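You operate a simulated robot arm through the tools that you are given. There is no shell and no other tool. Be economical: measure what you need, move in short steps, check, and stop when the job is done.

You are at the controls of a simulated two-armed robot. One attempt, no reset.

Task
Take the bin from the top of the steel table and put it on the shelf under the steel table. Open the upper red drawer, take the long bolt on the clear end of the long bench and put it away in the inside of the upper red drawer and shut the drawer again. Take the tray from the top of the small bench and put it on the wash bench top. Take the pad on the top of the far blue bench and put it away on the pad shelf. Take the bracket on the top of the far blue bench and put it away on the tool end of the long bench. Pull the lower red drawer open. Do these in any order. Set down upright: bracket.

Only the result counts: the job must be done as asked and must still hold three seconds after the hand-in. Knocking over, shifting, dropping, spilling or breaking anything else fails it.

Robot
Two 6-joint arms with fingered hands on one trunk, on a base that drives. Base frame: it is fixed to the floor where the robot stands at the start and does not move with it; the origin is under the middle of the robot, x ahead of it, y to its left, z up. Lengths are in mm, angles in rad, forces in N, time in s.
The left shoulder is at the start at [20, 171, 1490], the right one opposite. With the tool pointing down near the work surface each hand reaches from about 380 to 660 mm from the robot's upright axis, wherever it stands, measured 20 degrees to its own side. Places, roughly: bin (11x16x8 cm) [800, 100, 900]; bracket (8x4x8 cm) [-7500, -5800, 900]; inside of the upper red drawer [-100, -4800, 800]; long bolt (8x3x3 cm) [-2200, -4200, 900]; lower red drawer [-100, -4700, 700]; pad (14x7x3 cm) [-7400, -6200, 900]; pad shelf (22x28 cm) [640, -3120, 1200]; shelf under the steel table [700, 800, 200]; tool end of the long bench [-900, -4400, 900]; tray (13x10x2 cm) [-4100, -4700, 900]; upper red drawer [-100, -4700, 800]; wash bench top [500, -3200, 900]. Payload 4.4 kg a hand.
The tool frame of a hand sits at the grasp point between the pads (the TCP): z along the fingers, y along the line on which they close. The tips reach 33 mm beyond it. The gripper opens to 164 mm. The gripper's body begins 93 mm behind the TCP. The gripper is a hand of 5 fingers: y runs from the thumb to the fingers, the wrist lies at [0, 0, -257] in the tool frame.
Orientation is told as [roll, pitch, yaw] about the base's x, y, z axes, in that order, counted from this pose: with the fingers straight down and closing along the base's y, the tool's x points along the base's -x, its y along +y and its z along -z.

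Tools
- The arms move only by the tool move_arm. It takes "left_increments", "right_increments" or both (then of equal length, played together; a hand with none holds still); each is a list of rows, each a list of 2 entries, a list of its own where there are three numbers: the shift along the tool's x, y, z in units of 300 mm (1.0 is 300 mm), then the turn, a rotation vector about the tool's x, y, z in units of 120 degrees (1.0 is 120 degrees). In form: [[[tx, ty, tz], [rx, ry, rz]], ...]. A call has 1 to 10 rows; each row is the pose to reach, as a shift and turn from the pose commanded when the call began, along the tool's axes at that moment. A call with a number of a shift or a turn outside -1 to 1 is refused whole. Rows are played at 5 a second. More than 50 mm and 0.15 rad between two rows, and nothing of the call is played. A pose out of reach is approached as far as the arm can. The call stops where the force on the tool passes 40 N (or 10 N more than at its start, if that is more) or the arm is blocked; 0.2 s more then pass. In this call time passes only in rows, and 0.2 s behind the last. It gives the time, the measured TCP pose, the force on the tool (base axes), the opening and the grip force at its end, in the units of the frame above (readings bear some noise), with the torque about the TCP (base axes, N m) and any sound that the robot's microphone picked up.
- Cameras (640 x 400 px; columns grow to the right, rows downward): "scene" is now at [84.4, -5.9, 1640.5]; the picture's right is [0.05, -1.00, 0.00], its down [-0.76, -0.04, -0.65] and it looks along [0.64, 0.03, -0.76] (base axes); focal length 290 px, centre (320, 200). "left" rides on the left gripper at [-93, -1, -124] in its tool frame; the picture's right is [0.01, -1.00, 0.00], its down [0.80, 0.01, -0.60] and it looks along [0.60, 0.01, 0.80] (tool axes); focal length 275 px, centre (320, 200). "right" rides on the right gripper at [93, -1, -124] in its tool frame; the picture's right is [0.01, 1.00, 0.00], its down [-0.80, 0.01, -0.60] and it looks along [-0.60, 0.01, 0.80] (tool axes); focal length 275 px, centre (320, 200). There is no depth. A picture from a camera that has moved, and an enlarged one, comes with that camera's place and axes in the base frame and with its lens. The place of the scene camera against the robot may be out by one fixed shift of up to 12 mm in any direction.
- get_image(camera): a new picture of that camera. No time passes.
- lift_body(by): slides the trunk up (or, below 0, down) by that many mm; the arms and the scene camera ride with it, the base frame stays. It gives what a move gives, with no picture.
- roll_base(legs): drives the robot by 1 to 6 legs, each [ahead, left, turn to the left] in mm, mm and rad, along the robot's own axes; the way and the turn of a leg run together, so that a leg with both is an arc; at most 1500 mm and 3.142 rad a leg. The arms and the cameras ride along, it lands a little off, and it stops where it bumps. It gives what a move gives.
- curl_fingers(fingers, thumb_bend, hand): sets how far each is bent, from 0 (flat) to 1 (curled in); at 0.3 the hand is open as for a grip, at 0.7 the pads meet at the TCP. One left out holds its place. A second passes; each finger stops where it meets its share of the squeeze, and holds until it gets a number again. It is the only way to open and close the hand. It gives what a move gives, with no picture; readings hold the bend of each and the force on the fingers (four entries, about 0 where the hand has none), thumb and palm.
- pan_tilt(pan, tilt): turns the head with the scene camera to pan (to the left, within 1.501 rad either way) and tilt (down, from -0.506 to 1.204), counted from straight ahead of the robot. It gives what a move gives.
- close_up(camera, box): a new picture of the part [left, top, right, bottom] of that camera's present view, enlarged. No time passes.
- close_job(): hands the job in; it is judged then, once.

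Go step by step. Nothing tells you exact positions but the pictures and the camera data: compare them with the known pose of the tool, close in by small moves and look again before you grip or let go. The budget is 196 turns and 184 pictures, counting those below and the enlarged ones. Unless the task says otherwise, let go and move clear before handing in.

The tools are called after "Request:" by a JSON object that holds its "name" and its "arguments". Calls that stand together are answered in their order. move_arm: Moves the arms, as the interface text tells. Its arguments: {"type":"object","properties":{"left_increments":{"type":"array","items":{"type":"array"}},"right_increments":{"type":"array","items":{"type":"array"}}},"required":[]} The other tools are called the same way: lift_body (by) slides the trunk up or down; curl_fingers (fingers, thumb_bend, hand) moves the fingers one by one; roll_base (legs) drives the base; pan_tilt (pan, tilt) turns the head that bears the scene camera; get_image (camera) takes a picture; close_up (camera, box) takes an enlarged picture of a part of a camera's view; close_job () hands the job in.

At the start:

```text
t: 0.0
left_tcp_pos: [572.9, 357.6, 1044.8]
left_orientation: [0.001, -0.001, 0.001]
left_contact_force: [0.8, -0.5, -0.2]
left_wrist_torque: [0.01, -0.02, 0.02]
left_gripper_width: 164.0
left_gripper_force: 0.1
left_shape: jaw
left_bend: [0.3, 0.3]
left_finger forces: [0.0, 0.0, 0.0, 0.0, 0.1, 0.0]
right_tcp_pos: [571.1, -131.4, 1078.6]
right_orientation: [0.0, 0.0, 0.001]
right_contact_force: [0.3, 0.2, -1.0]
right_wrist_torque: [-0.01, -0.01, -0.01]
right_gripper_width: 163.7
right_gripper_force: 0.0
right_shape: jaw
right_bend: [0.3, 0.3]
right_finger forces: [0.0, 0.0, 0.1, 0.0, 0.1, 0.0]
trunk travel left (down, up): [-742.0, 0.0]
robot x, y, heading: [2.2, 0.2, -0.002]
head pan, tilt: [0.047, 0.869]
```

scene: 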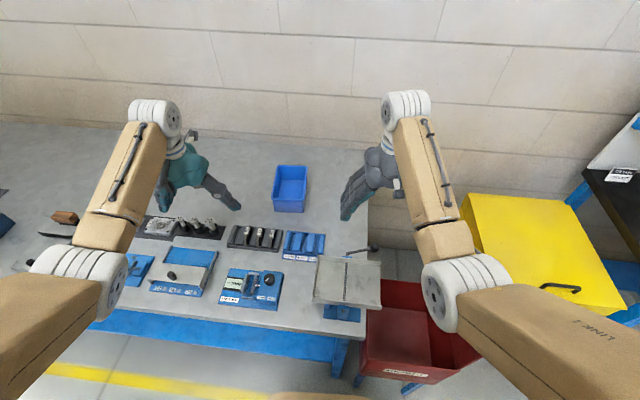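
right: 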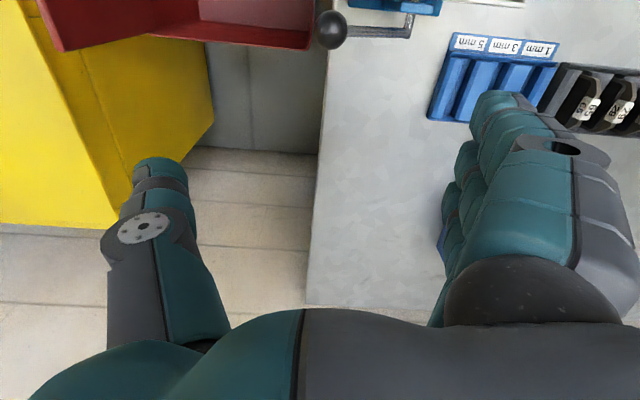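
left: 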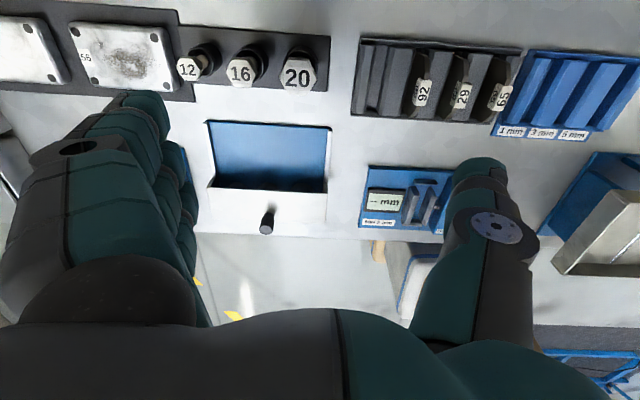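

I see the steel table with the blue bin near [757, 130]. I'll look around to find the shelf under the table and the table's front edge.

Request:
{"name": "pan_tilt", "arguments": {"pan": 0.9, "tilt": 0.8}}

Request:
{"name": "get_image", "arguments": {"camera": "scene"}}

Request:
{"name": "pan_tilt", "arguments": {"pan": -0.9, "tilt": 0.8}}

Request:
{"name": "get_image", "arguments": {"camera": "scene"}}

```text
t: 1.2
left_tcp_pos: [573.3, 357.7, 1045.0]
left_orientation: [0.001, 0.0, 0.001]
left_contact_force: [-0.5, -0.6, -0.2]
left_wrist_torque: [0.0, -0.01, 0.02]
left_gripper_width: 163.9
left_gripper_force: 0.0
left_shape: jaw
left_bend: [0.3, 0.3]
left_finger forces: [0.1, 0.0, 0.1, 0.1, 0.1, 0.0]
right_tcp_pos: [572.3, -131.7, 1077.7]
right_orientation: [0.001, -0.001, 0.0]
right_contact_force: [-0.3, -0.6, 0.0]
right_wrist_torque: [-0.01, 0.0, 0.0]
right_gripper_width: 164.0
right_gripper_force: 0.1
right_shape: jaw
right_bend: [0.3, 0.3]
right_finger forces: [0.0, 0.1, 0.0, 0.0, 0.0, 0.0]
trunk travel left (down, up): [-742.0, 0.0]
robot x, y, heading: [-1.0, 0.8, -0.003]
head pan, tilt: [0.901, 0.799]
```

```text
180 pictures are left
camera scene: at [57.5, 53.6, 1646.0], right [0.78, -0.62, 0.0], down [-0.45, -0.56, -0.7], along [0.43, 0.55, -0.72], focal length 290 px, centre (320, 200)
```

scene: 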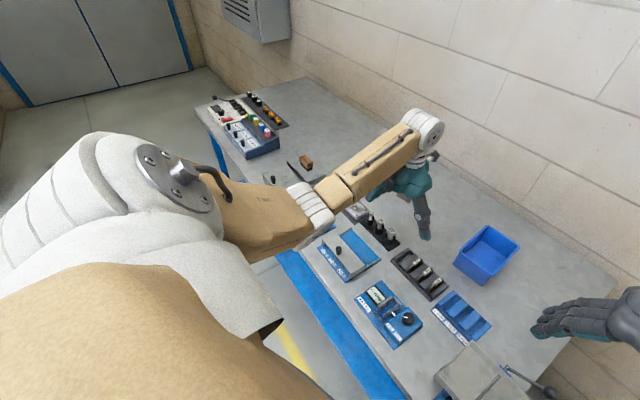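

```text
t: 3.0
left_tcp_pos: [573.9, 356.4, 1044.9]
left_orientation: [0.0, 0.002, 0.003]
left_contact_force: [-0.7, -0.4, 0.4]
left_wrist_torque: [0.01, -0.02, 0.0]
left_gripper_width: 163.8
left_gripper_force: 0.1
left_shape: jaw
left_bend: [0.3, 0.3]
left_finger forces: [0.0, 0.0, 0.0, 0.0, 0.0, 0.1]
right_tcp_pos: [571.6, -132.5, 1079.0]
right_orientation: [0.0, -0.001, 0.0]
right_contact_force: [0.4, 0.6, 0.8]
right_wrist_torque: [0.02, 0.0, 0.0]
right_gripper_width: 164.0
right_gripper_force: 0.2
right_shape: jaw
right_bend: [0.3, 0.3]
right_finger forces: [0.1, 0.0, 0.0, 0.0, 0.1, 0.0]
trunk travel left (down, up): [-742.0, 0.0]
robot x, y, heading: [0.1, 0.1, -0.002]
head pan, tilt: [-0.901, 0.799]
```

```text
179 pictures are left
camera scene: at [57.5, -72.7, 1646.1], right [-0.78, -0.62, 0.0], down [-0.45, 0.56, -0.7], along [0.43, -0.55, -0.72], focal length 290 px, centre (320, 200)
```

scene: 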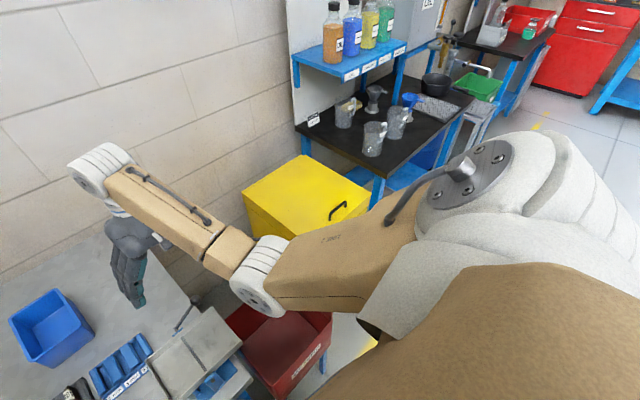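

The bin is near [760, 130, 900], beyond the stated reach, so I need to move forward. I'll look straight down to see how much room the base has before the table edge.

Request:
{"name": "pan_tilt", "arguments": {"pan": 0.0, "tilt": 1.2}}

Request:
{"name": "get_image", "arguments": {"camera": "scene"}}

```text
t: 4.2
left_tcp_pos: [574.1, 356.3, 1044.7]
left_orientation: [-0.001, -0.002, 0.002]
left_contact_force: [-0.5, 0.4, -0.5]
left_wrist_torque: [0.01, 0.02, 0.05]
left_gripper_width: 164.0
left_gripper_force: 0.1
left_shape: jaw
left_bend: [0.3, 0.3]
left_finger forces: [0.0, 0.0, 0.0, 0.0, 0.0, 0.0]
right_tcp_pos: [571.5, -131.2, 1078.3]
right_orientation: [0.001, 0.0, -0.001]
right_contact_force: [-0.1, 1.2, 0.2]
right_wrist_torque: [0.0, 0.03, 0.0]
right_gripper_width: 163.9
right_gripper_force: 0.0
right_shape: jaw
right_bend: [0.3, 0.3]
right_finger forces: [0.1, 0.0, 0.0, 0.0, 0.0, 0.0]
trunk travel left (down, up): [-742.0, 0.0]
robot x, y, heading: [-1.1, 0.1, -0.001]
head pan, tilt: [0.0, 1.201]
```

```text
178 pictures are left
camera scene: at [63.3, -9.6, 1618.3], right [0.0, -1.0, 0.0], down [-0.93, 0.0, -0.36], along [0.36, 0.0, -0.93], focal length 290 px, centre (320, 200)
```

scene: 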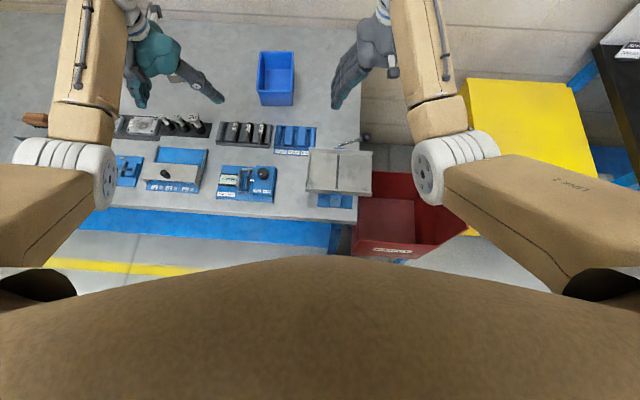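

The bin centre is near [740, 120], with its rim around z 945. I'll roll forward 100 mm with the hands still high.

Request:
{"name": "roll_base", "arguments": {"legs": [[100, 0, 0]]}}

Request:
{"name": "get_image", "arguments": {"camera": "left"}}

```text
t: 5.3
left_tcp_pos: [638.8, 355.5, 1045.3]
left_orientation: [0.0, -0.002, 0.0]
left_contact_force: [0.6, -1.2, 0.1]
left_wrist_torque: [0.05, 0.05, 0.01]
left_gripper_width: 163.8
left_gripper_force: 0.0
left_shape: jaw
left_bend: [0.3, 0.3]
left_finger forces: [0.0, 0.0, 0.0, 0.0, 0.1, 0.1]
right_tcp_pos: [636.6, -131.1, 1077.9]
right_orientation: [-0.001, 0.0, 0.001]
right_contact_force: [-1.0, 0.0, -0.6]
right_wrist_torque: [0.04, -0.02, -0.01]
right_gripper_width: 163.9
right_gripper_force: 0.1
right_shape: jaw
right_bend: [0.3, 0.3]
right_finger forces: [0.1, 0.0, 0.0, 0.0, 0.0, 0.1]
trunk travel left (down, up): [-742.0, 0.0]
robot x, y, heading: [61.7, -1.1, 0.001]
head pan, tilt: [0.0, 1.201]
stopped in leg 1: the robot was blocked; the commanded pose is now the measured one
```

```text
177 pictures are left
camera left: at [732.1, 355.8, 1169.0], right [-0.01, -1.0, 0.0], down [-0.8, 0.01, 0.6], along [-0.6, 0.01, -0.8], focal length 275 px, centre (320, 200)
```

left: 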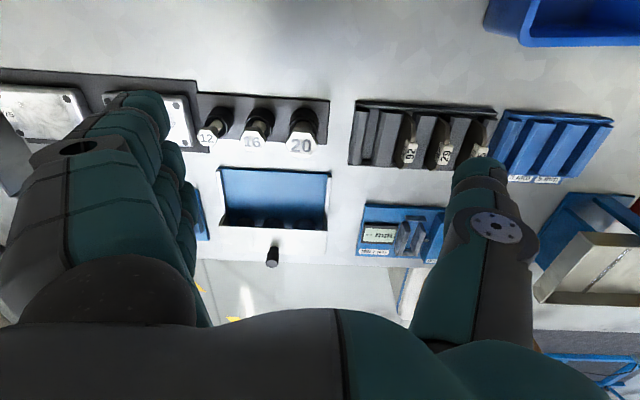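

The base was blocked at x=62, which is the closest it gets. I'll swing the left hand above the bin, tilted forward a little for reach, and shift the right hand aside.

Request:
{"name": "move_arm", "arguments": {"left_increments": [[[-0.05, -0.13, 0], [0, -0.02, 0]], [[-0.11, -0.26, 0], [0, -0.04, 0]], [[-0.16, -0.39, 0], [0, -0.06, 0]], [[-0.21, -0.52, 0], [0, -0.08, 0]], [[-0.26, -0.65, 0], [0, -0.1, 0]], [[-0.31, -0.78, 0], [0, -0.119, 0]]], "right_increments": [[[0.05, -0.08, 0], [0, 0, 0]], [[0.1, -0.16, 0], [0, 0, 0]], [[0.15, -0.24, 0], [0, 0, 0]], [[0.2, -0.32, 0], [0, 0, 0]], [[0.25, -0.4, 0], [0, 0, 0]], [[0.3, -0.45, 0], [0, 0, 0]]]}}

Request:
{"name": "get_image", "arguments": {"camera": "left"}}

Request:
{"name": "get_image", "arguments": {"camera": "scene"}}

```text
t: 6.7
left_tcp_pos: [730.7, 122.6, 1049.2]
left_orientation: [0.002, -0.254, 0.0]
left_contact_force: [-0.4, -1.0, -0.5]
left_wrist_torque: [0.12, -0.02, 0.01]
left_gripper_width: 164.0
left_gripper_force: 0.0
left_shape: jaw
left_bend: [0.3, 0.3]
left_finger forces: [0.1, 0.0, 0.0, 0.0, 0.1, 0.0]
right_tcp_pos: [561.9, -279.6, 1040.3]
right_orientation: [0.0, -0.003, 0.0]
right_contact_force: [-0.7, 0.3, 0.4]
right_wrist_torque: [0.07, -0.02, 0.01]
right_gripper_width: 163.9
right_gripper_force: 0.0
right_shape: jaw
right_bend: [0.3, 0.3]
right_finger forces: [0.0, 0.0, 0.0, 0.0, 0.1, 0.0]
right hand out of reach, approached as far as the arm can: row 1, 2, 3, 4, 5, 6
trunk travel left (down, up): [-742.0, 0.0]
robot x, y, heading: [63.6, 4.8, 0.001]
head pan, tilt: [0.0, 1.201]
```

```text
176 pictures are left
camera left: at [790.2, 121.9, 1192.1], right [-0.01, -1.0, 0.0], down [-0.93, 0.01, 0.38], along [-0.38, 0.01, -0.93], focal length 275 px, centre (320, 200)
```

left: 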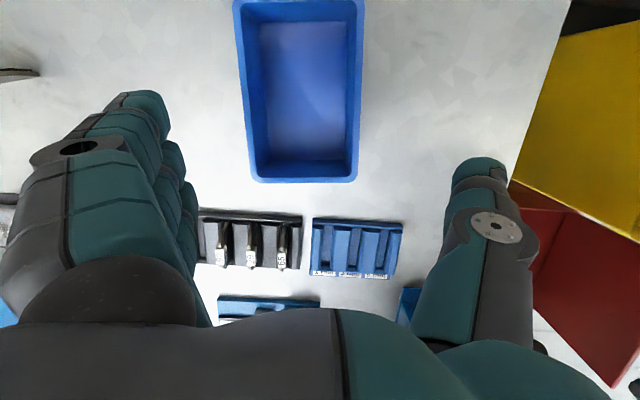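

```text
175 pictures are left
camera scene: at [124.9, -11.8, 1618.3], right [0.0, -1.0, 0.0], down [-0.93, 0.0, -0.36], along [0.36, 0.0, -0.93], focal length 290 px, centre (320, 200)
```

scene: 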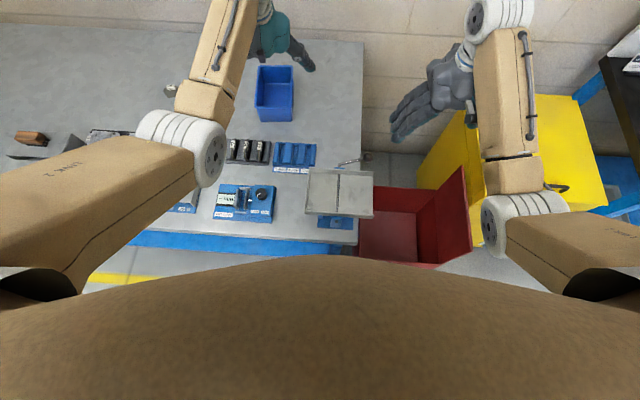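

The bin rim centre looks to be around x 770–780, y 140, somewhat farther than I first took it. I'll shift the hand up and over, then lower the trunk 100 to gain reach.

Request:
{"name": "move_arm", "arguments": {"left_increments": [[[-0.057, 0.03, -0.088], [0, 0, 0]], [[-0.114, 0.06, -0.177], [0, 0, 0]]]}}

Request:
{"name": "lift_body", "arguments": {"by": -100}}

Request:
{"name": "get_image", "arguments": {"camera": "left"}}

Request:
{"name": "get_image", "arguments": {"camera": "scene"}}

```text
t: 7.3
left_tcp_pos: [751.8, 145.1, 1108.0]
left_orientation: [-0.002, -0.252, 0.001]
left_contact_force: [-0.5, 0.5, -0.6]
left_wrist_torque: [-0.02, -0.01, 0.02]
left_gripper_width: 164.0
left_gripper_force: 0.0
left_shape: jaw
left_bend: [0.3, 0.3]
left_finger forces: [0.0, 0.0, 0.0, 0.0, 0.0, 0.0]
right_tcp_pos: [562.3, -277.9, 1042.1]
right_orientation: [-0.004, -0.005, 0.0]
right_contact_force: [-0.6, -0.3, 0.8]
right_wrist_torque: [-0.02, 0.0, 0.0]
right_gripper_width: 163.9
right_gripper_force: 0.0
right_shape: jaw
right_bend: [0.3, 0.3]
right_finger forces: [0.0, 0.0, 0.1, 0.0, 0.0, 0.1]
trunk travel left (down, up): [-742.0, 0.0]
robot x, y, heading: [63.7, 4.1, -0.005]
head pan, tilt: [0.0, 1.201]
```

```text
t: 8.6
left_tcp_pos: [750.1, 141.4, 1006.3]
left_orientation: [-0.002, -0.253, -0.001]
left_contact_force: [-0.7, 1.4, 0.4]
left_wrist_torque: [0.01, 0.01, 0.02]
left_gripper_width: 163.8
left_gripper_force: 0.0
left_shape: jaw
left_bend: [0.3, 0.3]
left_finger forces: [0.0, 0.0, 0.0, 0.0, 0.0, 0.0]
right_tcp_pos: [563.9, -277.4, 943.2]
right_orientation: [0.0, -0.007, 0.0]
right_contact_force: [-0.5, 0.7, -0.1]
right_wrist_torque: [0.0, -0.02, -0.02]
right_gripper_width: 164.0
right_gripper_force: 0.1
right_shape: jaw
right_bend: [0.3, 0.3]
right_finger forces: [0.1, 0.1, 0.0, 0.0, 0.1, 0.0]
trunk travel left (down, up): [-642.0, 100.0]
robot x, y, heading: [61.8, -0.6, 0.006]
head pan, tilt: [0.0, 1.201]
```

```text
174 pictures are left
camera left: at [809.2, 140.1, 1149.9], right [-0.01, -1.0, 0.0], down [-0.93, 0.01, 0.38], along [-0.38, 0.01, -0.93], focal length 275 px, centre (320, 200)
```

left: 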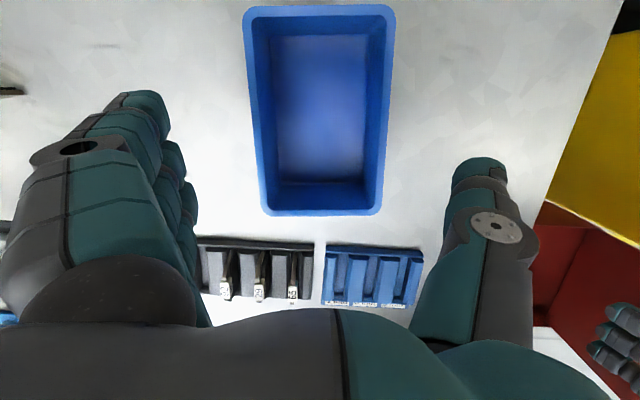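

```text
173 pictures are left
camera scene: at [125.6, -8.4, 1518.4], right [0.0, -1.0, 0.0], down [-0.93, 0.0, -0.36], along [0.36, 0.0, -0.93], focal length 290 px, centre (320, 200)
```

scene: 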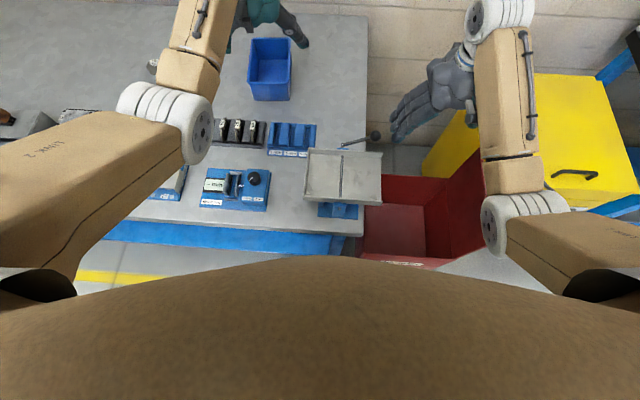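

The rim now measures x 702–862, y 140, z about 920, so the table top is near 840. I'll descend to straddle the bin sides at TCP [775, 140, 895].

Request:
{"name": "move_arm", "arguments": {"left_increments": [[[0.003, 0, 0.13], [0, 0, 0]], [[0.007, 0, 0.26], [0, 0, 0]], [[0.011, 0, 0.379], [0, 0, 0]]]}}

Request:
{"name": "get_image", "arguments": {"camera": "left"}}

Request:
{"name": "get_image", "arguments": {"camera": "scene"}}

```text
t: 9.4
left_tcp_pos: [775.9, 141.2, 894.7]
left_orientation: [-0.002, -0.253, -0.002]
left_contact_force: [1.2, -0.1, -0.4]
left_wrist_torque: [0.04, 0.04, -0.03]
left_gripper_width: 164.0
left_gripper_force: 0.0
left_shape: jaw
left_bend: [0.3, 0.3]
left_finger forces: [0.0, 0.0, 0.1, 0.0, 0.0, 0.0]
right_tcp_pos: [564.1, -277.1, 942.1]
right_orientation: [0.0, -0.002, -0.001]
right_contact_force: [0.6, -0.5, 0.5]
right_wrist_torque: [0.01, 0.03, 0.0]
right_gripper_width: 163.8
right_gripper_force: 0.0
right_shape: jaw
right_bend: [0.3, 0.3]
right_finger forces: [0.0, 0.0, 0.0, 0.0, 0.0, 0.0]
trunk travel left (down, up): [-642.0, 100.0]
robot x, y, heading: [62.2, 3.9, -0.004]
head pan, tilt: [0.0, 1.201]
```

```text
172 pictures are left
camera left: at [835.5, 140.3, 1037.7], right [-0.01, -1.0, 0.0], down [-0.93, 0.01, 0.38], along [-0.38, 0.01, -0.93], focal length 275 px, centre (320, 200)
```

left: 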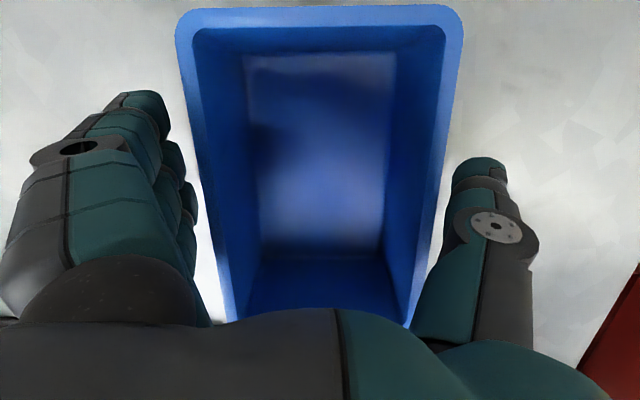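

```text
171 pictures are left
camera scene: at [126.8, -8.5, 1518.2], right [0.0, -1.0, 0.0], down [-0.93, 0.0, -0.36], along [0.36, 0.0, -0.93], focal length 290 px, centre (320, 200)
```

scene: 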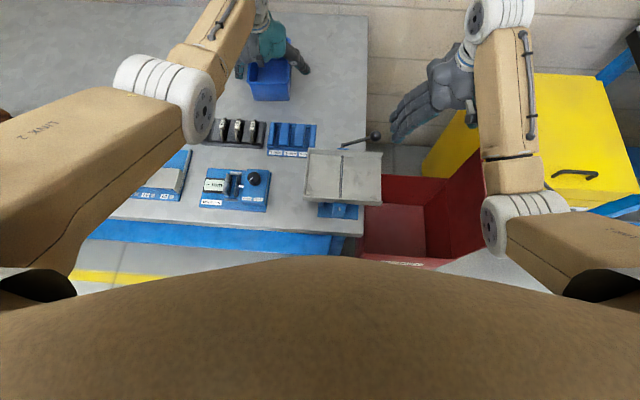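

The fingers straddle the bin, so I'll close them.

Request:
{"name": "curl_fingers", "arguments": {"hand": "left", "fingers": 0.7, "thumb_bend": 0.7}}

Request:
{"name": "get_image", "arguments": {"camera": "left"}}

```text
t: 10.4
left_tcp_pos: [774.2, 141.8, 895.0]
left_orientation: [-0.001, -0.253, 0.001]
left_contact_force: [-0.6, 1.3, 2.3]
left_wrist_torque: [0.14, 0.0, 0.0]
left_gripper_width: 117.7
left_gripper_force: 27.0
left_shape: fingers
left_bend: [0.47, 0.53]
left_finger forces: [5.9, 6.7, 7.2, 8.1, 27.4, 0.0]
right_tcp_pos: [563.2, -277.2, 943.0]
right_orientation: [0.0, -0.006, 0.001]
right_contact_force: [-0.5, 0.2, -0.7]
right_wrist_torque: [0.01, -0.01, -0.01]
right_gripper_width: 163.9
right_gripper_force: 0.0
right_shape: jaw
right_bend: [0.3, 0.3]
right_finger forces: [0.0, 0.0, 0.0, 0.1, 0.0, 0.0]
trunk travel left (down, up): [-642.0, 100.0]
robot x, y, heading: [62.7, 3.0, -0.0]
head pan, tilt: [0.0, 1.201]
```

```text
170 pictures are left
camera left: at [834.5, 140.9, 1037.9], right [-0.01, -1.0, 0.0], down [-0.93, 0.01, 0.38], along [-0.38, 0.01, -0.93], focal length 275 px, centre (320, 200)
```

left: 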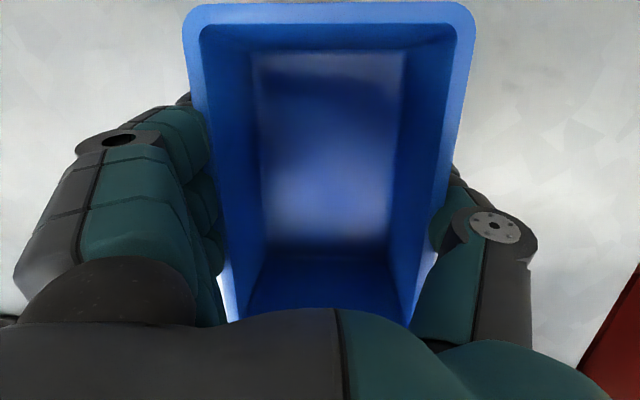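

The grip is firm at 27 N. I'll lift the bin 200 mm.

Request:
{"name": "move_arm", "arguments": {"left_increments": [[[-0.033, 0, -0.129], [0, 0, 0]], [[-0.066, 0, -0.258], [0, 0, 0]], [[-0.099, 0, -0.388], [0, 0, 0]], [[-0.132, 0, -0.517], [0, 0, 0]], [[-0.165, 0, -0.646], [0, 0, 0]]]}}

Request:
{"name": "get_image", "arguments": {"camera": "left"}}

```text
t: 11.6
left_tcp_pos: [774.8, 138.9, 1094.7]
left_orientation: [-0.002, -0.252, 0.0]
left_contact_force: [-0.4, 0.2, -0.3]
left_wrist_torque: [-0.05, -0.01, 0.0]
left_gripper_width: 117.7
left_gripper_force: 27.9
left_shape: fingers
left_bend: [0.47, 0.53]
left_finger forces: [5.9, 6.6, 7.2, 8.0, 27.7, 0.0]
right_tcp_pos: [563.3, -277.6, 942.8]
right_orientation: [0.002, -0.006, 0.0]
right_contact_force: [0.4, 1.4, 0.1]
right_wrist_torque: [0.02, -0.01, 0.0]
right_gripper_width: 163.8
right_gripper_force: 0.0
right_shape: jaw
right_bend: [0.3, 0.3]
right_finger forces: [0.0, 0.0, 0.0, 0.0, 0.0, 0.0]
trunk travel left (down, up): [-642.0, 100.0]
robot x, y, heading: [59.9, 4.2, 0.002]
head pan, tilt: [0.0, 1.201]
```

```text
169 pictures are left
camera left: at [834.6, 138.7, 1237.0], right [-0.01, -1.0, 0.0], down [-0.92, 0.01, 0.38], along [-0.38, 0.01, -0.92], focal length 275 px, centre (320, 200)
```

left: 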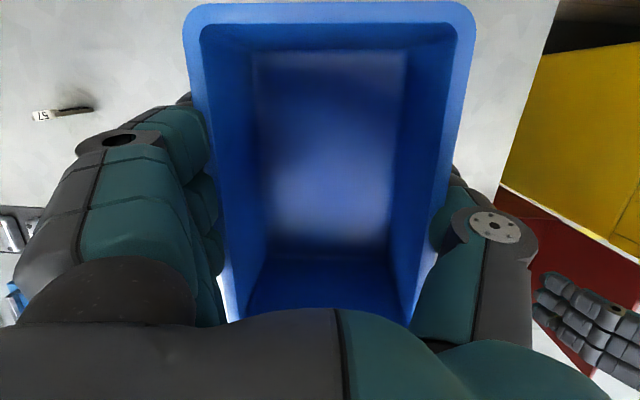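

The bin is held. I'll back away 700 mm, lower the trunk, and look under the table.

Request:
{"name": "roll_base", "arguments": {"legs": [[-700, 0, 0]]}}

Request:
{"name": "lift_body", "arguments": {"by": -450}}

Request:
{"name": "pan_tilt", "arguments": {"pan": 0.5, "tilt": 0.4}}

Request:
{"name": "get_image", "arguments": {"camera": "scene"}}

```text
t: 15.4
left_tcp_pos: [81.5, 143.3, 1094.2]
left_orientation: [-0.002, -0.253, 0.009]
left_contact_force: [-0.2, -0.3, -0.6]
left_wrist_torque: [0.01, -0.03, 0.0]
left_gripper_width: 117.9
left_gripper_force: 27.7
left_shape: fingers
left_bend: [0.47, 0.53]
left_finger forces: [5.9, 6.7, 7.2, 8.0, 27.7, 0.1]
right_tcp_pos: [-127.4, -276.9, 944.1]
right_orientation: [0.0, -0.003, 0.01]
right_contact_force: [1.2, -1.0, -0.1]
right_wrist_torque: [0.03, -0.02, 0.04]
right_gripper_width: 163.8
right_gripper_force: 0.0
right_shape: jaw
right_bend: [0.3, 0.3]
right_finger forces: [0.1, 0.0, 0.1, 0.0, 0.0, 0.0]
trunk travel left (down, up): [-642.0, 100.0]
robot x, y, heading: [-628.4, -5.0, 0.011]
head pan, tilt: [0.0, 1.201]
```

```text
refused: -450 is not a number from -400 to 400
```

```text
t: 16.6
left_tcp_pos: [81.0, 142.1, 1094.5]
left_orientation: [-0.002, -0.253, 0.009]
left_contact_force: [-0.4, 0.0, -0.6]
left_wrist_torque: [-0.01, 0.03, 0.0]
left_gripper_width: 117.8
left_gripper_force: 27.5
left_shape: fingers
left_bend: [0.47, 0.53]
left_finger forces: [5.9, 6.5, 7.2, 7.9, 27.6, 0.0]
right_tcp_pos: [-127.2, -274.6, 941.9]
right_orientation: [-0.001, -0.005, 0.008]
right_contact_force: [1.0, -0.1, -0.6]
right_wrist_torque: [-0.03, 0.04, -0.02]
right_gripper_width: 164.0
right_gripper_force: 0.1
right_shape: jaw
right_bend: [0.3, 0.3]
right_finger forces: [0.0, 0.0, 0.1, 0.0, 0.1, 0.0]
trunk travel left (down, up): [-642.0, 100.0]
robot x, y, heading: [-635.8, -3.0, 0.007]
head pan, tilt: [0.499, 0.4]
```

```text
168 pictures are left
camera scene: at [-541.6, 33.9, 1581.0], right [0.49, -0.87, 0.0], down [-0.34, -0.19, -0.92], along [0.8, 0.45, -0.39], focal length 290 px, centre (320, 200)
```

scene: 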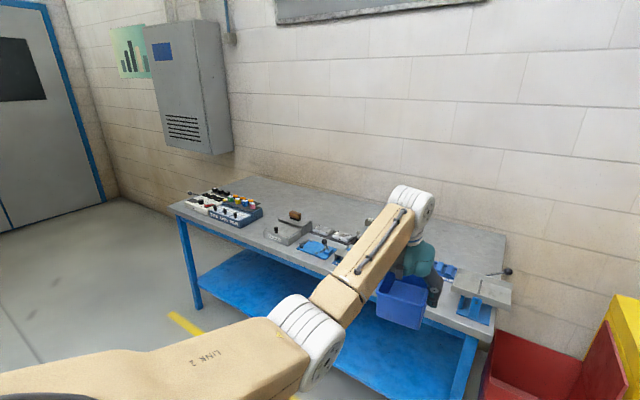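

The blue shelf spans the space under the table and looks empty. I'll lower the trunk for a better look.

Request:
{"name": "lift_body", "arguments": {"by": -400}}

Request:
{"name": "get_image", "arguments": {"camera": "scene"}}

```text
t: 20.4
left_tcp_pos: [80.3, 143.3, 696.0]
left_orientation: [-0.002, -0.253, 0.009]
left_contact_force: [0.3, -0.3, -0.8]
left_wrist_torque: [0.01, 0.01, 0.0]
left_gripper_width: 117.7
left_gripper_force: 27.5
left_shape: fingers
left_bend: [0.47, 0.53]
left_finger forces: [5.8, 6.6, 7.2, 7.8, 27.5, 0.1]
right_tcp_pos: [-161.2, -276.8, 472.0]
right_orientation: [0.0, 0.141, 0.01]
right_contact_force: [-0.1, 0.4, -0.2]
right_wrist_torque: [0.01, 0.0, 0.03]
right_gripper_width: 163.9
right_gripper_force: 0.0
right_shape: jaw
right_bend: [0.3, 0.3]
right_finger forces: [0.1, 0.0, 0.1, 0.0, 0.0, 0.0]
trunk travel left (down, up): [-242.0, 500.0]
robot x, y, heading: [-633.6, -1.5, 0.006]
head pan, tilt: [0.499, 0.4]
```

```text
167 pictures are left
camera scene: at [-481.5, 34.4, 1178.0], right [0.49, -0.87, 0.0], down [-0.34, -0.19, -0.92], along [0.81, 0.45, -0.39], focal length 290 px, centre (320, 200)
```

scene: 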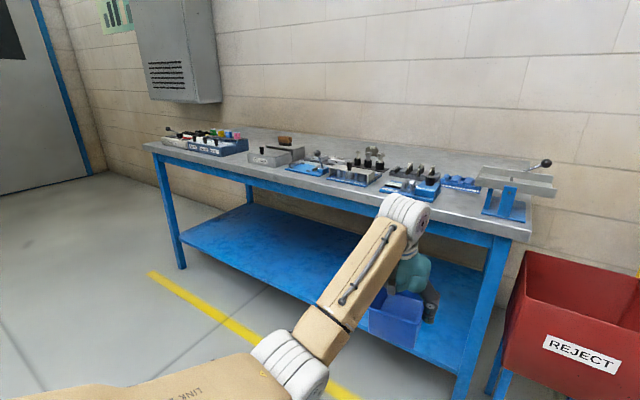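

I see the shelf front edge along the table front, with the shelf at z somewhere in 200–300. I'll lift the drooping right hand, then lower the trunk the rest of the way to get a second view.

Request:
{"name": "move_arm", "arguments": {"right_increments": [[[0.05, 0, -0.15], [0, 0, 0]], [[0.1, 0, -0.3], [0, 0, 0]], [[0.15, 0, -0.45], [0, 0, 0]], [[0.2, 0, -0.6], [0, 0, 0]], [[0.25, 0, -0.75], [0, 0, 0]], [[0.3, 0, -0.9], [0, 0, 0]]]}}

Request:
{"name": "lift_body", "arguments": {"by": -230}}

Request:
{"name": "get_image", "arguments": {"camera": "scene"}}

```text
t: 21.8
left_tcp_pos: [81.0, 141.8, 694.5]
left_orientation: [-0.002, -0.253, 0.01]
left_contact_force: [0.2, 0.5, -1.3]
left_wrist_torque: [-0.01, 0.03, 0.03]
left_gripper_width: 117.6
left_gripper_force: 27.4
left_shape: fingers
left_bend: [0.47, 0.53]
left_finger forces: [6.1, 6.6, 7.1, 7.9, 27.6, 0.0]
right_tcp_pos: [-147.3, -317.0, 490.4]
right_orientation: [0.002, 0.14, 0.005]
right_contact_force: [0.2, -1.0, 0.4]
right_wrist_torque: [-0.03, 0.01, 0.0]
right_gripper_width: 163.9
right_gripper_force: 0.0
right_shape: jaw
right_bend: [0.3, 0.3]
right_finger forces: [0.0, 0.1, 0.0, 0.0, 0.1, 0.0]
right hand out of reach, approached as far as the arm can: row 1, 2, 3, 4, 5, 6
trunk travel left (down, up): [-242.0, 500.0]
robot x, y, heading: [-632.3, -3.1, 0.011]
head pan, tilt: [0.499, 0.4]
```

```text
t: 24.2
left_tcp_pos: [62.8, 143.1, 360.9]
left_orientation: [-0.002, -0.084, 0.009]
left_contact_force: [0.4, 0.0, -1.6]
left_wrist_torque: [-0.01, -0.01, 0.04]
left_gripper_width: 117.8
left_gripper_force: 27.5
left_shape: fingers
left_bend: [0.47, 0.53]
left_finger forces: [5.9, 6.6, 7.2, 7.9, 27.6, 0.0]
right_tcp_pos: [-145.2, -320.1, 247.6]
right_orientation: [0.001, 0.142, 0.007]
right_contact_force: [-0.7, -0.6, -0.1]
right_wrist_torque: [-0.01, 0.01, 0.01]
right_gripper_width: 163.7
right_gripper_force: 0.1
right_shape: jaw
right_bend: [0.3, 0.3]
right_finger forces: [0.0, 0.0, 0.0, 0.0, 0.0, 0.1]
trunk travel left (down, up): [-12.0, 730.0]
robot x, y, heading: [-625.9, 2.5, 0.011]
head pan, tilt: [0.499, 0.4]
```

```text
166 pictures are left
camera scene: at [-377.8, 35.3, 935.1], right [0.49, -0.87, 0.0], down [-0.34, -0.19, -0.92], along [0.8, 0.45, -0.39], focal length 290 px, centre (320, 200)
```

scene: 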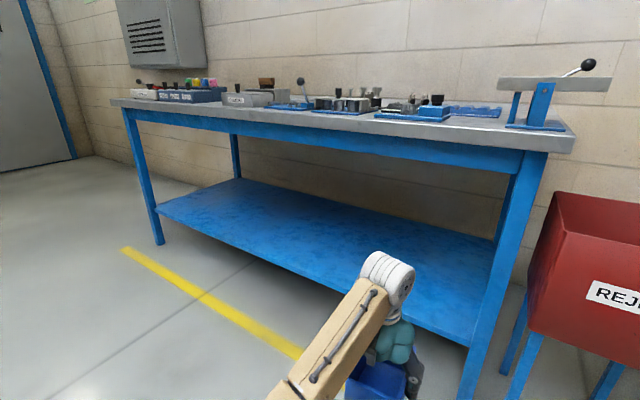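

The trunk leans forward as it lowers, so the bin is now tilted about 0.17 rad. By triangulation the shelf is at z about 243, with its front edge at x 341–470. I'll level the bin and extend the hand forward.

Request:
{"name": "move_arm", "arguments": {"left_increments": [[[-0.12, 0, 0], [0, -0.02, 0]], [[-0.24, 0, 0], [0, -0.04, 0]], [[-0.36, 0, 0], [0, -0.06, 0]], [[-0.49, 0, 0], [0, -0.081, 0]]]}}

Request:
{"name": "get_image", "arguments": {"camera": "left"}}

```text
t: 25.2
left_tcp_pos: [208.0, 143.9, 376.7]
left_orientation: [-0.002, -0.251, 0.007]
left_contact_force: [-0.2, -0.7, -1.3]
left_wrist_torque: [0.0, 0.0, -0.01]
left_gripper_width: 117.7
left_gripper_force: 27.4
left_shape: fingers
left_bend: [0.47, 0.53]
left_finger forces: [6.0, 6.6, 7.1, 8.0, 27.5, 0.1]
right_tcp_pos: [-145.8, -320.0, 247.3]
right_orientation: [0.002, 0.143, 0.008]
right_contact_force: [0.2, 0.6, 0.5]
right_wrist_torque: [0.0, 0.01, -0.02]
right_gripper_width: 163.9
right_gripper_force: 0.1
right_shape: jaw
right_bend: [0.3, 0.3]
right_finger forces: [0.0, 0.1, 0.0, 0.0, 0.0, 0.0]
trunk travel left (down, up): [-12.0, 730.0]
robot x, y, heading: [-631.9, -2.6, 0.004]
head pan, tilt: [0.499, 0.4]
```

```text
165 pictures are left
camera left: at [268.4, 144.4, 517.9], right [0.0, -1.0, 0.0], down [-0.92, 0.0, 0.38], along [-0.38, 0.0, -0.92], focal length 275 px, centre (320, 200)
```

left: 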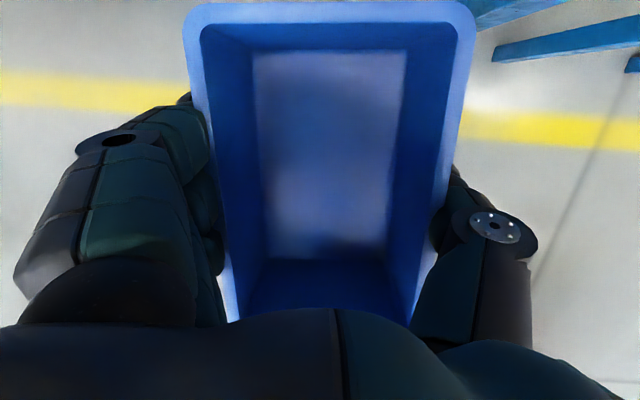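

The bin is level and extended. I'll drive left 400, then part-way in, and check clearance.

Request:
{"name": "roll_base", "arguments": {"legs": [[0, 400, 0], [150, 0, 0]]}}

Request:
{"name": "pan_tilt", "arguments": {"pan": 0.0, "tilt": 0.5}}

Request:
{"name": "get_image", "arguments": {"camera": "scene"}}

```text
t: 28.7
left_tcp_pos: [353.6, 548.6, 374.8]
left_orientation: [-0.002, -0.249, 0.008]
left_contact_force: [0.0, 0.3, -1.1]
left_wrist_torque: [0.0, -0.02, 0.0]
left_gripper_width: 117.8
left_gripper_force: 27.6
left_shape: fingers
left_bend: [0.47, 0.53]
left_finger forces: [5.9, 6.6, 7.2, 7.9, 27.6, 0.1]
right_tcp_pos: [-1.1, 85.1, 246.6]
right_orientation: [0.002, 0.144, 0.006]
right_contact_force: [0.0, 0.4, 0.7]
right_wrist_torque: [0.01, -0.01, 0.01]
right_gripper_width: 163.9
right_gripper_force: 0.1
right_shape: jaw
right_bend: [0.3, 0.3]
right_finger forces: [0.0, 0.0, 0.0, 0.0, 0.1, 0.0]
trunk travel left (down, up): [-12.0, 730.0]
robot x, y, heading: [-488.3, 405.5, 0.003]
head pan, tilt: [0.499, 0.4]
```

```text
t: 29.6
left_tcp_pos: [353.7, 547.3, 374.7]
left_orientation: [-0.003, -0.25, 0.008]
left_contact_force: [-0.1, -0.2, -0.5]
left_wrist_torque: [0.03, -0.01, 0.0]
left_gripper_width: 117.8
left_gripper_force: 27.5
left_shape: fingers
left_bend: [0.47, 0.53]
left_finger forces: [5.9, 6.6, 7.1, 7.9, 27.6, 0.0]
right_tcp_pos: [-1.3, 85.3, 247.4]
right_orientation: [0.003, 0.142, 0.007]
right_contact_force: [-0.2, 0.1, -1.1]
right_wrist_torque: [0.0, 0.03, -0.03]
right_gripper_width: 163.6
right_gripper_force: 0.1
right_shape: jaw
right_bend: [0.3, 0.3]
right_finger forces: [0.0, 0.0, 0.0, 0.0, 0.1, 0.0]
trunk travel left (down, up): [-12.0, 730.0]
robot x, y, heading: [-486.3, 401.0, 0.012]
head pan, tilt: [0.0, 0.499]
```

```text
164 pictures are left
camera scene: at [-222.6, 395.5, 925.7], right [0.01, -1.0, 0.0], down [-0.48, 0.0, -0.88], along [0.88, 0.01, -0.48], focal length 290 px, centre (320, 200)
```

scene: 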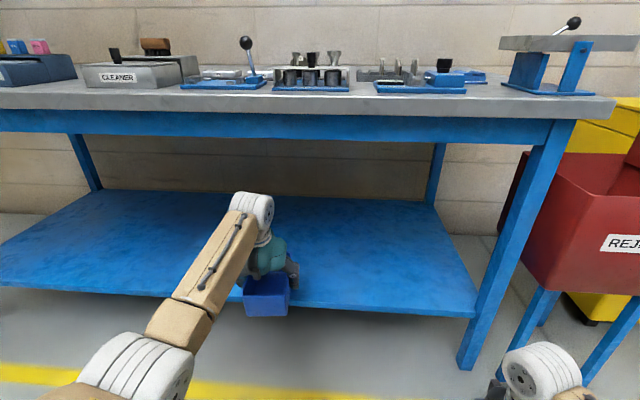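

There is plenty of clearance under the rail. I'll drive in 210 mm.

Request:
{"name": "roll_base", "arguments": {"legs": [[210, 0, 0]]}}

Request:
{"name": "get_image", "arguments": {"camera": "scene"}}

Request:
{"name": "get_image", "arguments": {"camera": "left"}}

```text
t: 31.2
left_tcp_pos: [562.4, 552.4, 376.5]
left_orientation: [-0.001, -0.249, 0.009]
left_contact_force: [-1.0, 0.1, -1.4]
left_wrist_torque: [0.01, -0.02, -0.03]
left_gripper_width: 117.7
left_gripper_force: 27.5
left_shape: fingers
left_bend: [0.47, 0.53]
left_finger forces: [5.9, 6.6, 7.2, 7.9, 27.6, 0.0]
right_tcp_pos: [209.3, 86.9, 246.1]
right_orientation: [0.001, 0.143, 0.009]
right_contact_force: [-0.3, -0.2, -0.7]
right_wrist_torque: [-0.01, 0.02, 0.0]
right_gripper_width: 163.7
right_gripper_force: 0.1
right_shape: jaw
right_bend: [0.3, 0.3]
right_finger forces: [0.1, 0.1, 0.0, 0.0, 0.0, 0.0]
trunk travel left (down, up): [-12.0, 730.0]
robot x, y, heading: [-278.4, 404.1, 0.01]
head pan, tilt: [0.0, 0.499]
```

```text
163 pictures are left
camera scene: at [-13.2, 397.6, 925.7], right [0.01, -1.0, 0.0], down [-0.48, 0.0, -0.88], along [0.88, 0.01, -0.48], focal length 290 px, centre (320, 200)
```

scene: 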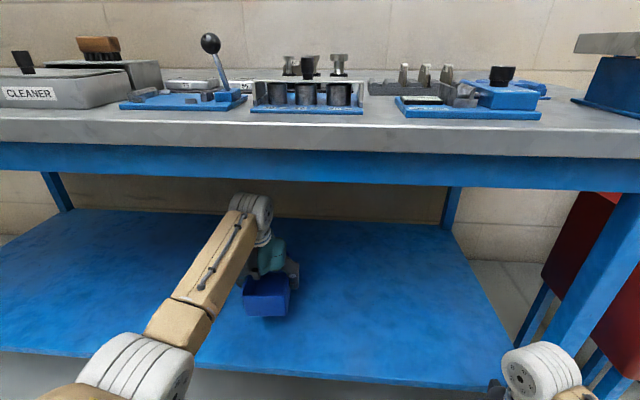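

```text
162 pictures are left
camera left: at [622.3, 551.2, 517.5], right [0.0, -1.0, 0.0], down [-0.92, 0.0, 0.38], along [-0.38, 0.0, -0.92], focal length 275 px, centre (320, 200)
```

left: 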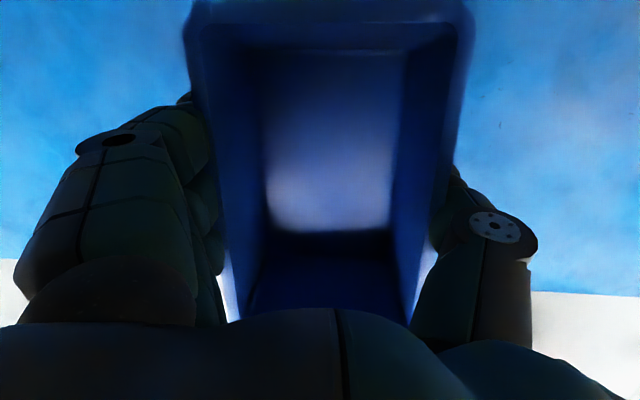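

I'll lower it 65 mm, then creep down.

Request:
{"name": "move_arm", "arguments": {"left_increments": [[[0.018, 0, 0.07], [0, 0, 0]], [[0.036, 0, 0.14], [0, 0, 0]], [[0.0535, 0, 0.21], [0, 0, 0]]]}}

Request:
{"name": "move_arm", "arguments": {"left_increments": [[[0.002, 0, 0.008], [0, 0, 0]], [[0.004, 0, 0.016], [0, 0, 0]], [[0.006, 0, 0.024], [0, 0, 0]], [[0.008, 0, 0.032], [0, 0, 0]]]}}

Request:
{"name": "get_image", "arguments": {"camera": "scene"}}

```text
t: 32.0
left_tcp_pos: [562.7, 551.6, 310.5]
left_orientation: [-0.002, -0.25, 0.009]
left_contact_force: [0.0, -0.3, -0.9]
left_wrist_torque: [0.0, 0.03, 0.01]
left_gripper_width: 117.9
left_gripper_force: 27.1
left_shape: fingers
left_bend: [0.47, 0.53]
left_finger forces: [5.9, 6.5, 7.2, 7.8, 27.5, 0.0]
right_tcp_pos: [209.4, 87.7, 246.8]
right_orientation: [0.003, 0.143, 0.009]
right_contact_force: [-0.4, 0.3, 0.4]
right_wrist_torque: [-0.01, -0.03, -0.02]
right_gripper_width: 163.9
right_gripper_force: 0.1
right_shape: jaw
right_bend: [0.3, 0.3]
right_finger forces: [0.0, 0.0, 0.0, 0.1, 0.0, 0.0]
trunk travel left (down, up): [-12.0, 730.0]
robot x, y, heading: [-277.3, 401.0, 0.007]
head pan, tilt: [0.0, 0.499]
```

```text
t: 33.0
left_tcp_pos: [563.9, 550.9, 300.4]
left_orientation: [-0.003, -0.251, 0.008]
left_contact_force: [-1.2, -0.1, -0.1]
left_wrist_torque: [0.06, -0.1, 0.02]
left_gripper_width: 117.5
left_gripper_force: 27.3
left_shape: fingers
left_bend: [0.47, 0.53]
left_finger forces: [6.0, 6.7, 7.1, 7.9, 27.6, 0.0]
right_tcp_pos: [208.3, 87.5, 246.7]
right_orientation: [0.001, 0.142, 0.007]
right_contact_force: [0.0, -0.8, 0.1]
right_wrist_torque: [-0.01, 0.01, 0.02]
right_gripper_width: 163.8
right_gripper_force: 0.1
right_shape: jaw
right_bend: [0.3, 0.3]
right_finger forces: [0.0, 0.0, 0.0, 0.0, 0.1, 0.0]
trunk travel left (down, up): [-12.0, 730.0]
robot x, y, heading: [-278.0, 408.2, 0.015]
head pan, tilt: [0.0, 0.499]
```

```text
161 pictures are left
camera scene: at [-13.2, 397.6, 925.8], right [0.01, -1.0, 0.0], down [-0.48, 0.0, -0.88], along [0.88, 0.01, -0.48], focal length 290 px, centre (320, 200)
```

scene: 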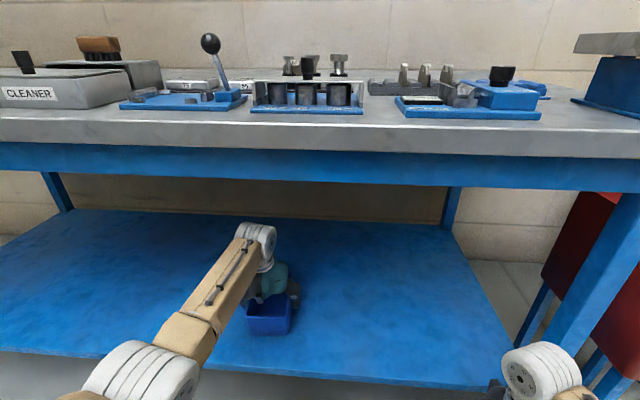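

No contact yet. I'll keep creeping down.

Request:
{"name": "move_arm", "arguments": {"left_increments": [[[0.002, 0, 0.008], [0, 0, 0]], [[0.004, 0, 0.016], [0, 0, 0]], [[0.006, 0, 0.024], [0, 0, 0]], [[0.008, 0, 0.032], [0, 0, 0]], [[0.01, 0, 0.04], [0, 0, 0]], [[0.012, 0, 0.048], [0, 0, 0]]]}}

Request:
{"name": "close_up", "arguments": {"camera": "scene", "box": [200, 250, 360, 350]}}

```text
t: 34.4
left_tcp_pos: [567.3, 550.0, 295.9]
left_orientation: [0.002, -0.266, 0.007]
left_contact_force: [-3.1, -0.9, 19.5]
left_wrist_torque: [1.03, 0.39, 0.2]
left_gripper_width: 117.9
left_gripper_force: 30.6
left_shape: fingers
left_bend: [0.48, 0.54]
left_finger forces: [5.2, 6.5, 8.0, 11.3, 29.7, 0.0]
right_tcp_pos: [208.1, 88.5, 247.3]
right_orientation: [0.004, 0.142, 0.009]
right_contact_force: [0.0, -0.3, 0.7]
right_wrist_torque: [-0.02, -0.01, -0.03]
right_gripper_width: 163.9
right_gripper_force: 0.1
right_shape: jaw
right_bend: [0.3, 0.3]
right_finger forces: [0.0, 0.0, 0.0, 0.1, 0.0, 0.0]
trunk travel left (down, up): [-12.0, 730.0]
robot x, y, heading: [-275.3, 402.0, 0.007]
head pan, tilt: [0.0, 0.499]
stopped in row 6 (left hand): the force on the tool passed its limit at 42 N (the readings are from after the stop); the commanded pose is now the measured one
```

```text
4.00 times, centred on (280, 300) of scene
camera zoom: at [-14.9, 397.1, 926.0], right [0.01, -1.0, 0.0], down [-0.48, 0.0, -0.88], along [0.88, 0.01, -0.48], focal length 1160 px, centre (480, -200)
```

zoom: 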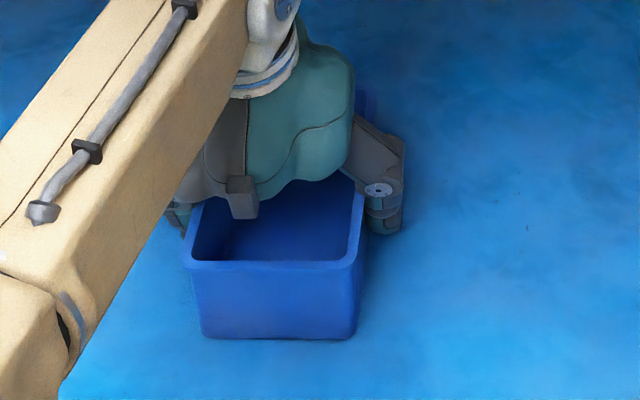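

The bin rests on the shelf. I'll open the hand.

Request:
{"name": "curl_fingers", "arguments": {"hand": "left", "fingers": 0.3, "thumb_bend": 0.3}}

Request:
{"name": "move_arm", "arguments": {"left_increments": [[[-0.03, 0, -0.12], [0, 0, 0]], [[-0.06, 0, -0.24], [0, 0, 0]], [[-0.09, 0, -0.36], [0, 0, 0]]]}}

Request:
{"name": "get_image", "arguments": {"camera": "left"}}

```text
t: 35.4
left_tcp_pos: [565.2, 549.0, 289.9]
left_orientation: [0.002, -0.259, 0.007]
left_contact_force: [0.0, 0.1, 0.5]
left_wrist_torque: [-0.01, 0.01, 0.02]
left_gripper_width: 178.9
left_gripper_force: 0.1
left_shape: fingers
left_bend: [0.3, 0.3]
left_finger forces: [0.0, 0.1, 0.0, 0.0, 0.0, 0.0]
right_tcp_pos: [209.1, 87.7, 245.8]
right_orientation: [0.003, 0.144, 0.008]
right_contact_force: [-0.7, -1.1, 0.4]
right_wrist_torque: [-0.03, 0.02, -0.03]
right_gripper_width: 163.9
right_gripper_force: 0.0
right_shape: jaw
right_bend: [0.3, 0.3]
right_finger forces: [0.1, 0.1, 0.1, 0.1, 0.0, 0.0]
trunk travel left (down, up): [-12.0, 730.0]
robot x, y, heading: [-278.2, 405.2, 0.012]
head pan, tilt: [0.0, 0.499]
```

```text
t: 36.2
left_tcp_pos: [564.6, 551.9, 402.2]
left_orientation: [-0.001, -0.258, 0.007]
left_contact_force: [-0.4, -0.4, -0.1]
left_wrist_torque: [0.02, 0.0, -0.02]
left_gripper_width: 179.0
left_gripper_force: 0.1
left_shape: fingers
left_bend: [0.3, 0.3]
left_finger forces: [0.0, 0.0, 0.0, 0.1, 0.0, 0.1]
right_tcp_pos: [209.0, 87.4, 246.3]
right_orientation: [0.001, 0.142, 0.008]
right_contact_force: [0.2, -0.4, -0.1]
right_wrist_torque: [0.0, 0.03, 0.03]
right_gripper_width: 164.1
right_gripper_force: 0.1
right_shape: jaw
right_bend: [0.3, 0.3]
right_finger forces: [0.0, 0.0, 0.1, 0.0, 0.0, 0.1]
trunk travel left (down, up): [-12.0, 730.0]
robot x, y, heading: [-276.8, 404.7, 0.005]
head pan, tilt: [0.0, 0.499]
```

```text
159 pictures are left
camera left: at [622.6, 551.4, 544.9], right [0.0, -1.0, 0.0], down [-0.93, 0.0, 0.38], along [-0.38, 0.0, -0.93], focal length 275 px, centre (320, 200)
```

left: 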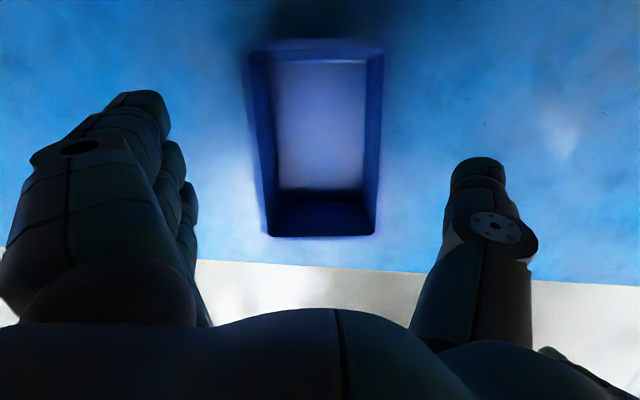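

The bin is set on the shelf. I'll back out, raise the trunk, and look toward the rest of the room.

Request:
{"name": "roll_base", "arguments": {"legs": [[-600, 0, 0]]}}

Request:
{"name": "lift_body", "arguments": {"by": 400}}

Request:
{"name": "lift_body", "arguments": {"by": 330}}

Request:
{"name": "pan_tilt", "arguments": {"pan": -1.3, "tilt": 0.35}}

Request:
{"name": "get_image", "arguments": {"camera": "scene"}}

```text
t: 39.7
left_tcp_pos: [-58.3, 548.2, 401.8]
left_orientation: [0.0, -0.259, 0.013]
left_contact_force: [-0.4, 0.3, -0.4]
left_wrist_torque: [0.02, -0.04, 0.02]
left_gripper_width: 178.7
left_gripper_force: 0.1
left_shape: fingers
left_bend: [0.3, 0.3]
left_finger forces: [0.0, 0.0, 0.0, 0.0, 0.1, 0.1]
right_tcp_pos: [-412.2, 82.5, 247.8]
right_orientation: [0.003, 0.144, 0.015]
right_contact_force: [0.3, -0.6, 0.4]
right_wrist_torque: [0.0, 0.01, 0.0]
right_gripper_width: 164.0
right_gripper_force: 0.0
right_shape: jaw
right_bend: [0.3, 0.3]
right_finger forces: [0.1, 0.0, 0.0, 0.1, 0.0, 0.1]
trunk travel left (down, up): [-12.0, 730.0]
robot x, y, heading: [-901.6, 397.8, 0.015]
head pan, tilt: [0.0, 0.499]
```

```text
t: 43.5
left_tcp_pos: [-55.3, 547.7, 979.3]
left_orientation: [-0.001, -0.48, 0.011]
left_contact_force: [0.1, 0.0, -1.4]
left_wrist_torque: [0.07, -0.03, -0.02]
left_gripper_width: 178.7
left_gripper_force: 0.0
left_shape: fingers
left_bend: [0.3, 0.3]
left_finger forces: [0.1, 0.0, 0.1, 0.1, 0.1, 0.0]
right_tcp_pos: [-411.3, 81.6, 647.1]
right_orientation: [0.001, 0.142, 0.014]
right_contact_force: [0.2, -0.2, 0.3]
right_wrist_torque: [0.01, -0.01, 0.0]
right_gripper_width: 163.7
right_gripper_force: 0.1
right_shape: jaw
right_bend: [0.3, 0.3]
right_finger forces: [0.0, 0.1, 0.1, 0.0, 0.0, 0.1]
trunk travel left (down, up): [-412.0, 330.0]
robot x, y, heading: [-897.5, 400.6, 0.014]
head pan, tilt: [0.0, 0.499]
```

```text
t: 46.7
left_tcp_pos: [-60.7, 548.3, 1337.7]
left_orientation: [0.001, -0.512, 0.013]
left_contact_force: [0.6, 0.4, -0.9]
left_wrist_torque: [0.03, 0.01, 0.03]
left_gripper_width: 178.9
left_gripper_force: 0.1
left_shape: fingers
left_bend: [0.3, 0.3]
left_finger forces: [0.0, 0.0, 0.0, 0.0, 0.0, 0.0]
right_tcp_pos: [-413.5, 83.1, 976.0]
right_orientation: [0.0, 0.143, 0.015]
right_contact_force: [0.2, 0.2, 0.5]
right_wrist_torque: [0.01, -0.03, 0.01]
right_gripper_width: 163.9
right_gripper_force: 0.1
right_shape: jaw
right_bend: [0.3, 0.3]
right_finger forces: [0.0, 0.1, 0.0, 0.0, 0.1, 0.1]
trunk travel left (down, up): [-742.0, 0.0]
robot x, y, heading: [-899.6, 397.0, 0.013]
head pan, tilt: [0.0, 0.499]
```

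```text
t: 48.2
left_tcp_pos: [-59.2, 548.5, 1337.1]
left_orientation: [0.001, -0.512, 0.013]
left_contact_force: [0.2, 0.1, 0.5]
left_wrist_torque: [0.01, 0.01, 0.04]
left_gripper_width: 178.5
left_gripper_force: 0.1
left_shape: fingers
left_bend: [0.3, 0.3]
left_finger forces: [0.2, 0.0, 0.0, 0.1, 0.0, 0.0]
right_tcp_pos: [-411.9, 81.9, 976.8]
right_orientation: [0.003, 0.144, 0.014]
right_contact_force: [-0.2, 0.0, 0.1]
right_wrist_torque: [0.01, -0.01, 0.0]
right_gripper_width: 163.7
right_gripper_force: 0.0
right_shape: jaw
right_bend: [0.3, 0.3]
right_finger forces: [0.1, 0.1, 0.0, 0.1, 0.0, 0.0]
trunk travel left (down, up): [-742.0, 0.0]
robot x, y, heading: [-898.5, 397.6, 0.011]
head pan, tilt: [-1.3, 0.351]
```

```text
158 pictures are left
camera scene: at [-865.5, 298.8, 1685.7], right [-0.96, -0.28, 0.0], down [-0.1, 0.33, -0.94], along [0.26, -0.9, -0.34], focal length 290 px, centre (320, 200)
```

scene: 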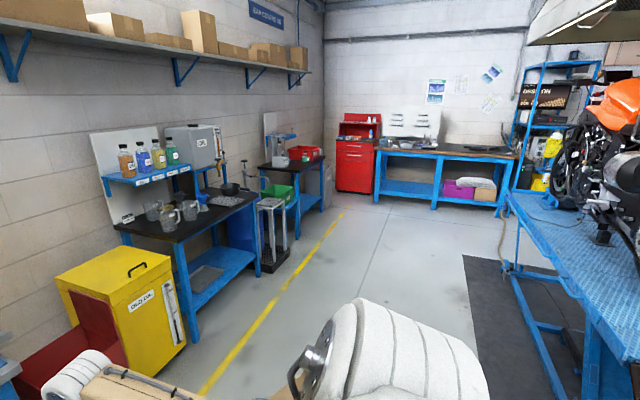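

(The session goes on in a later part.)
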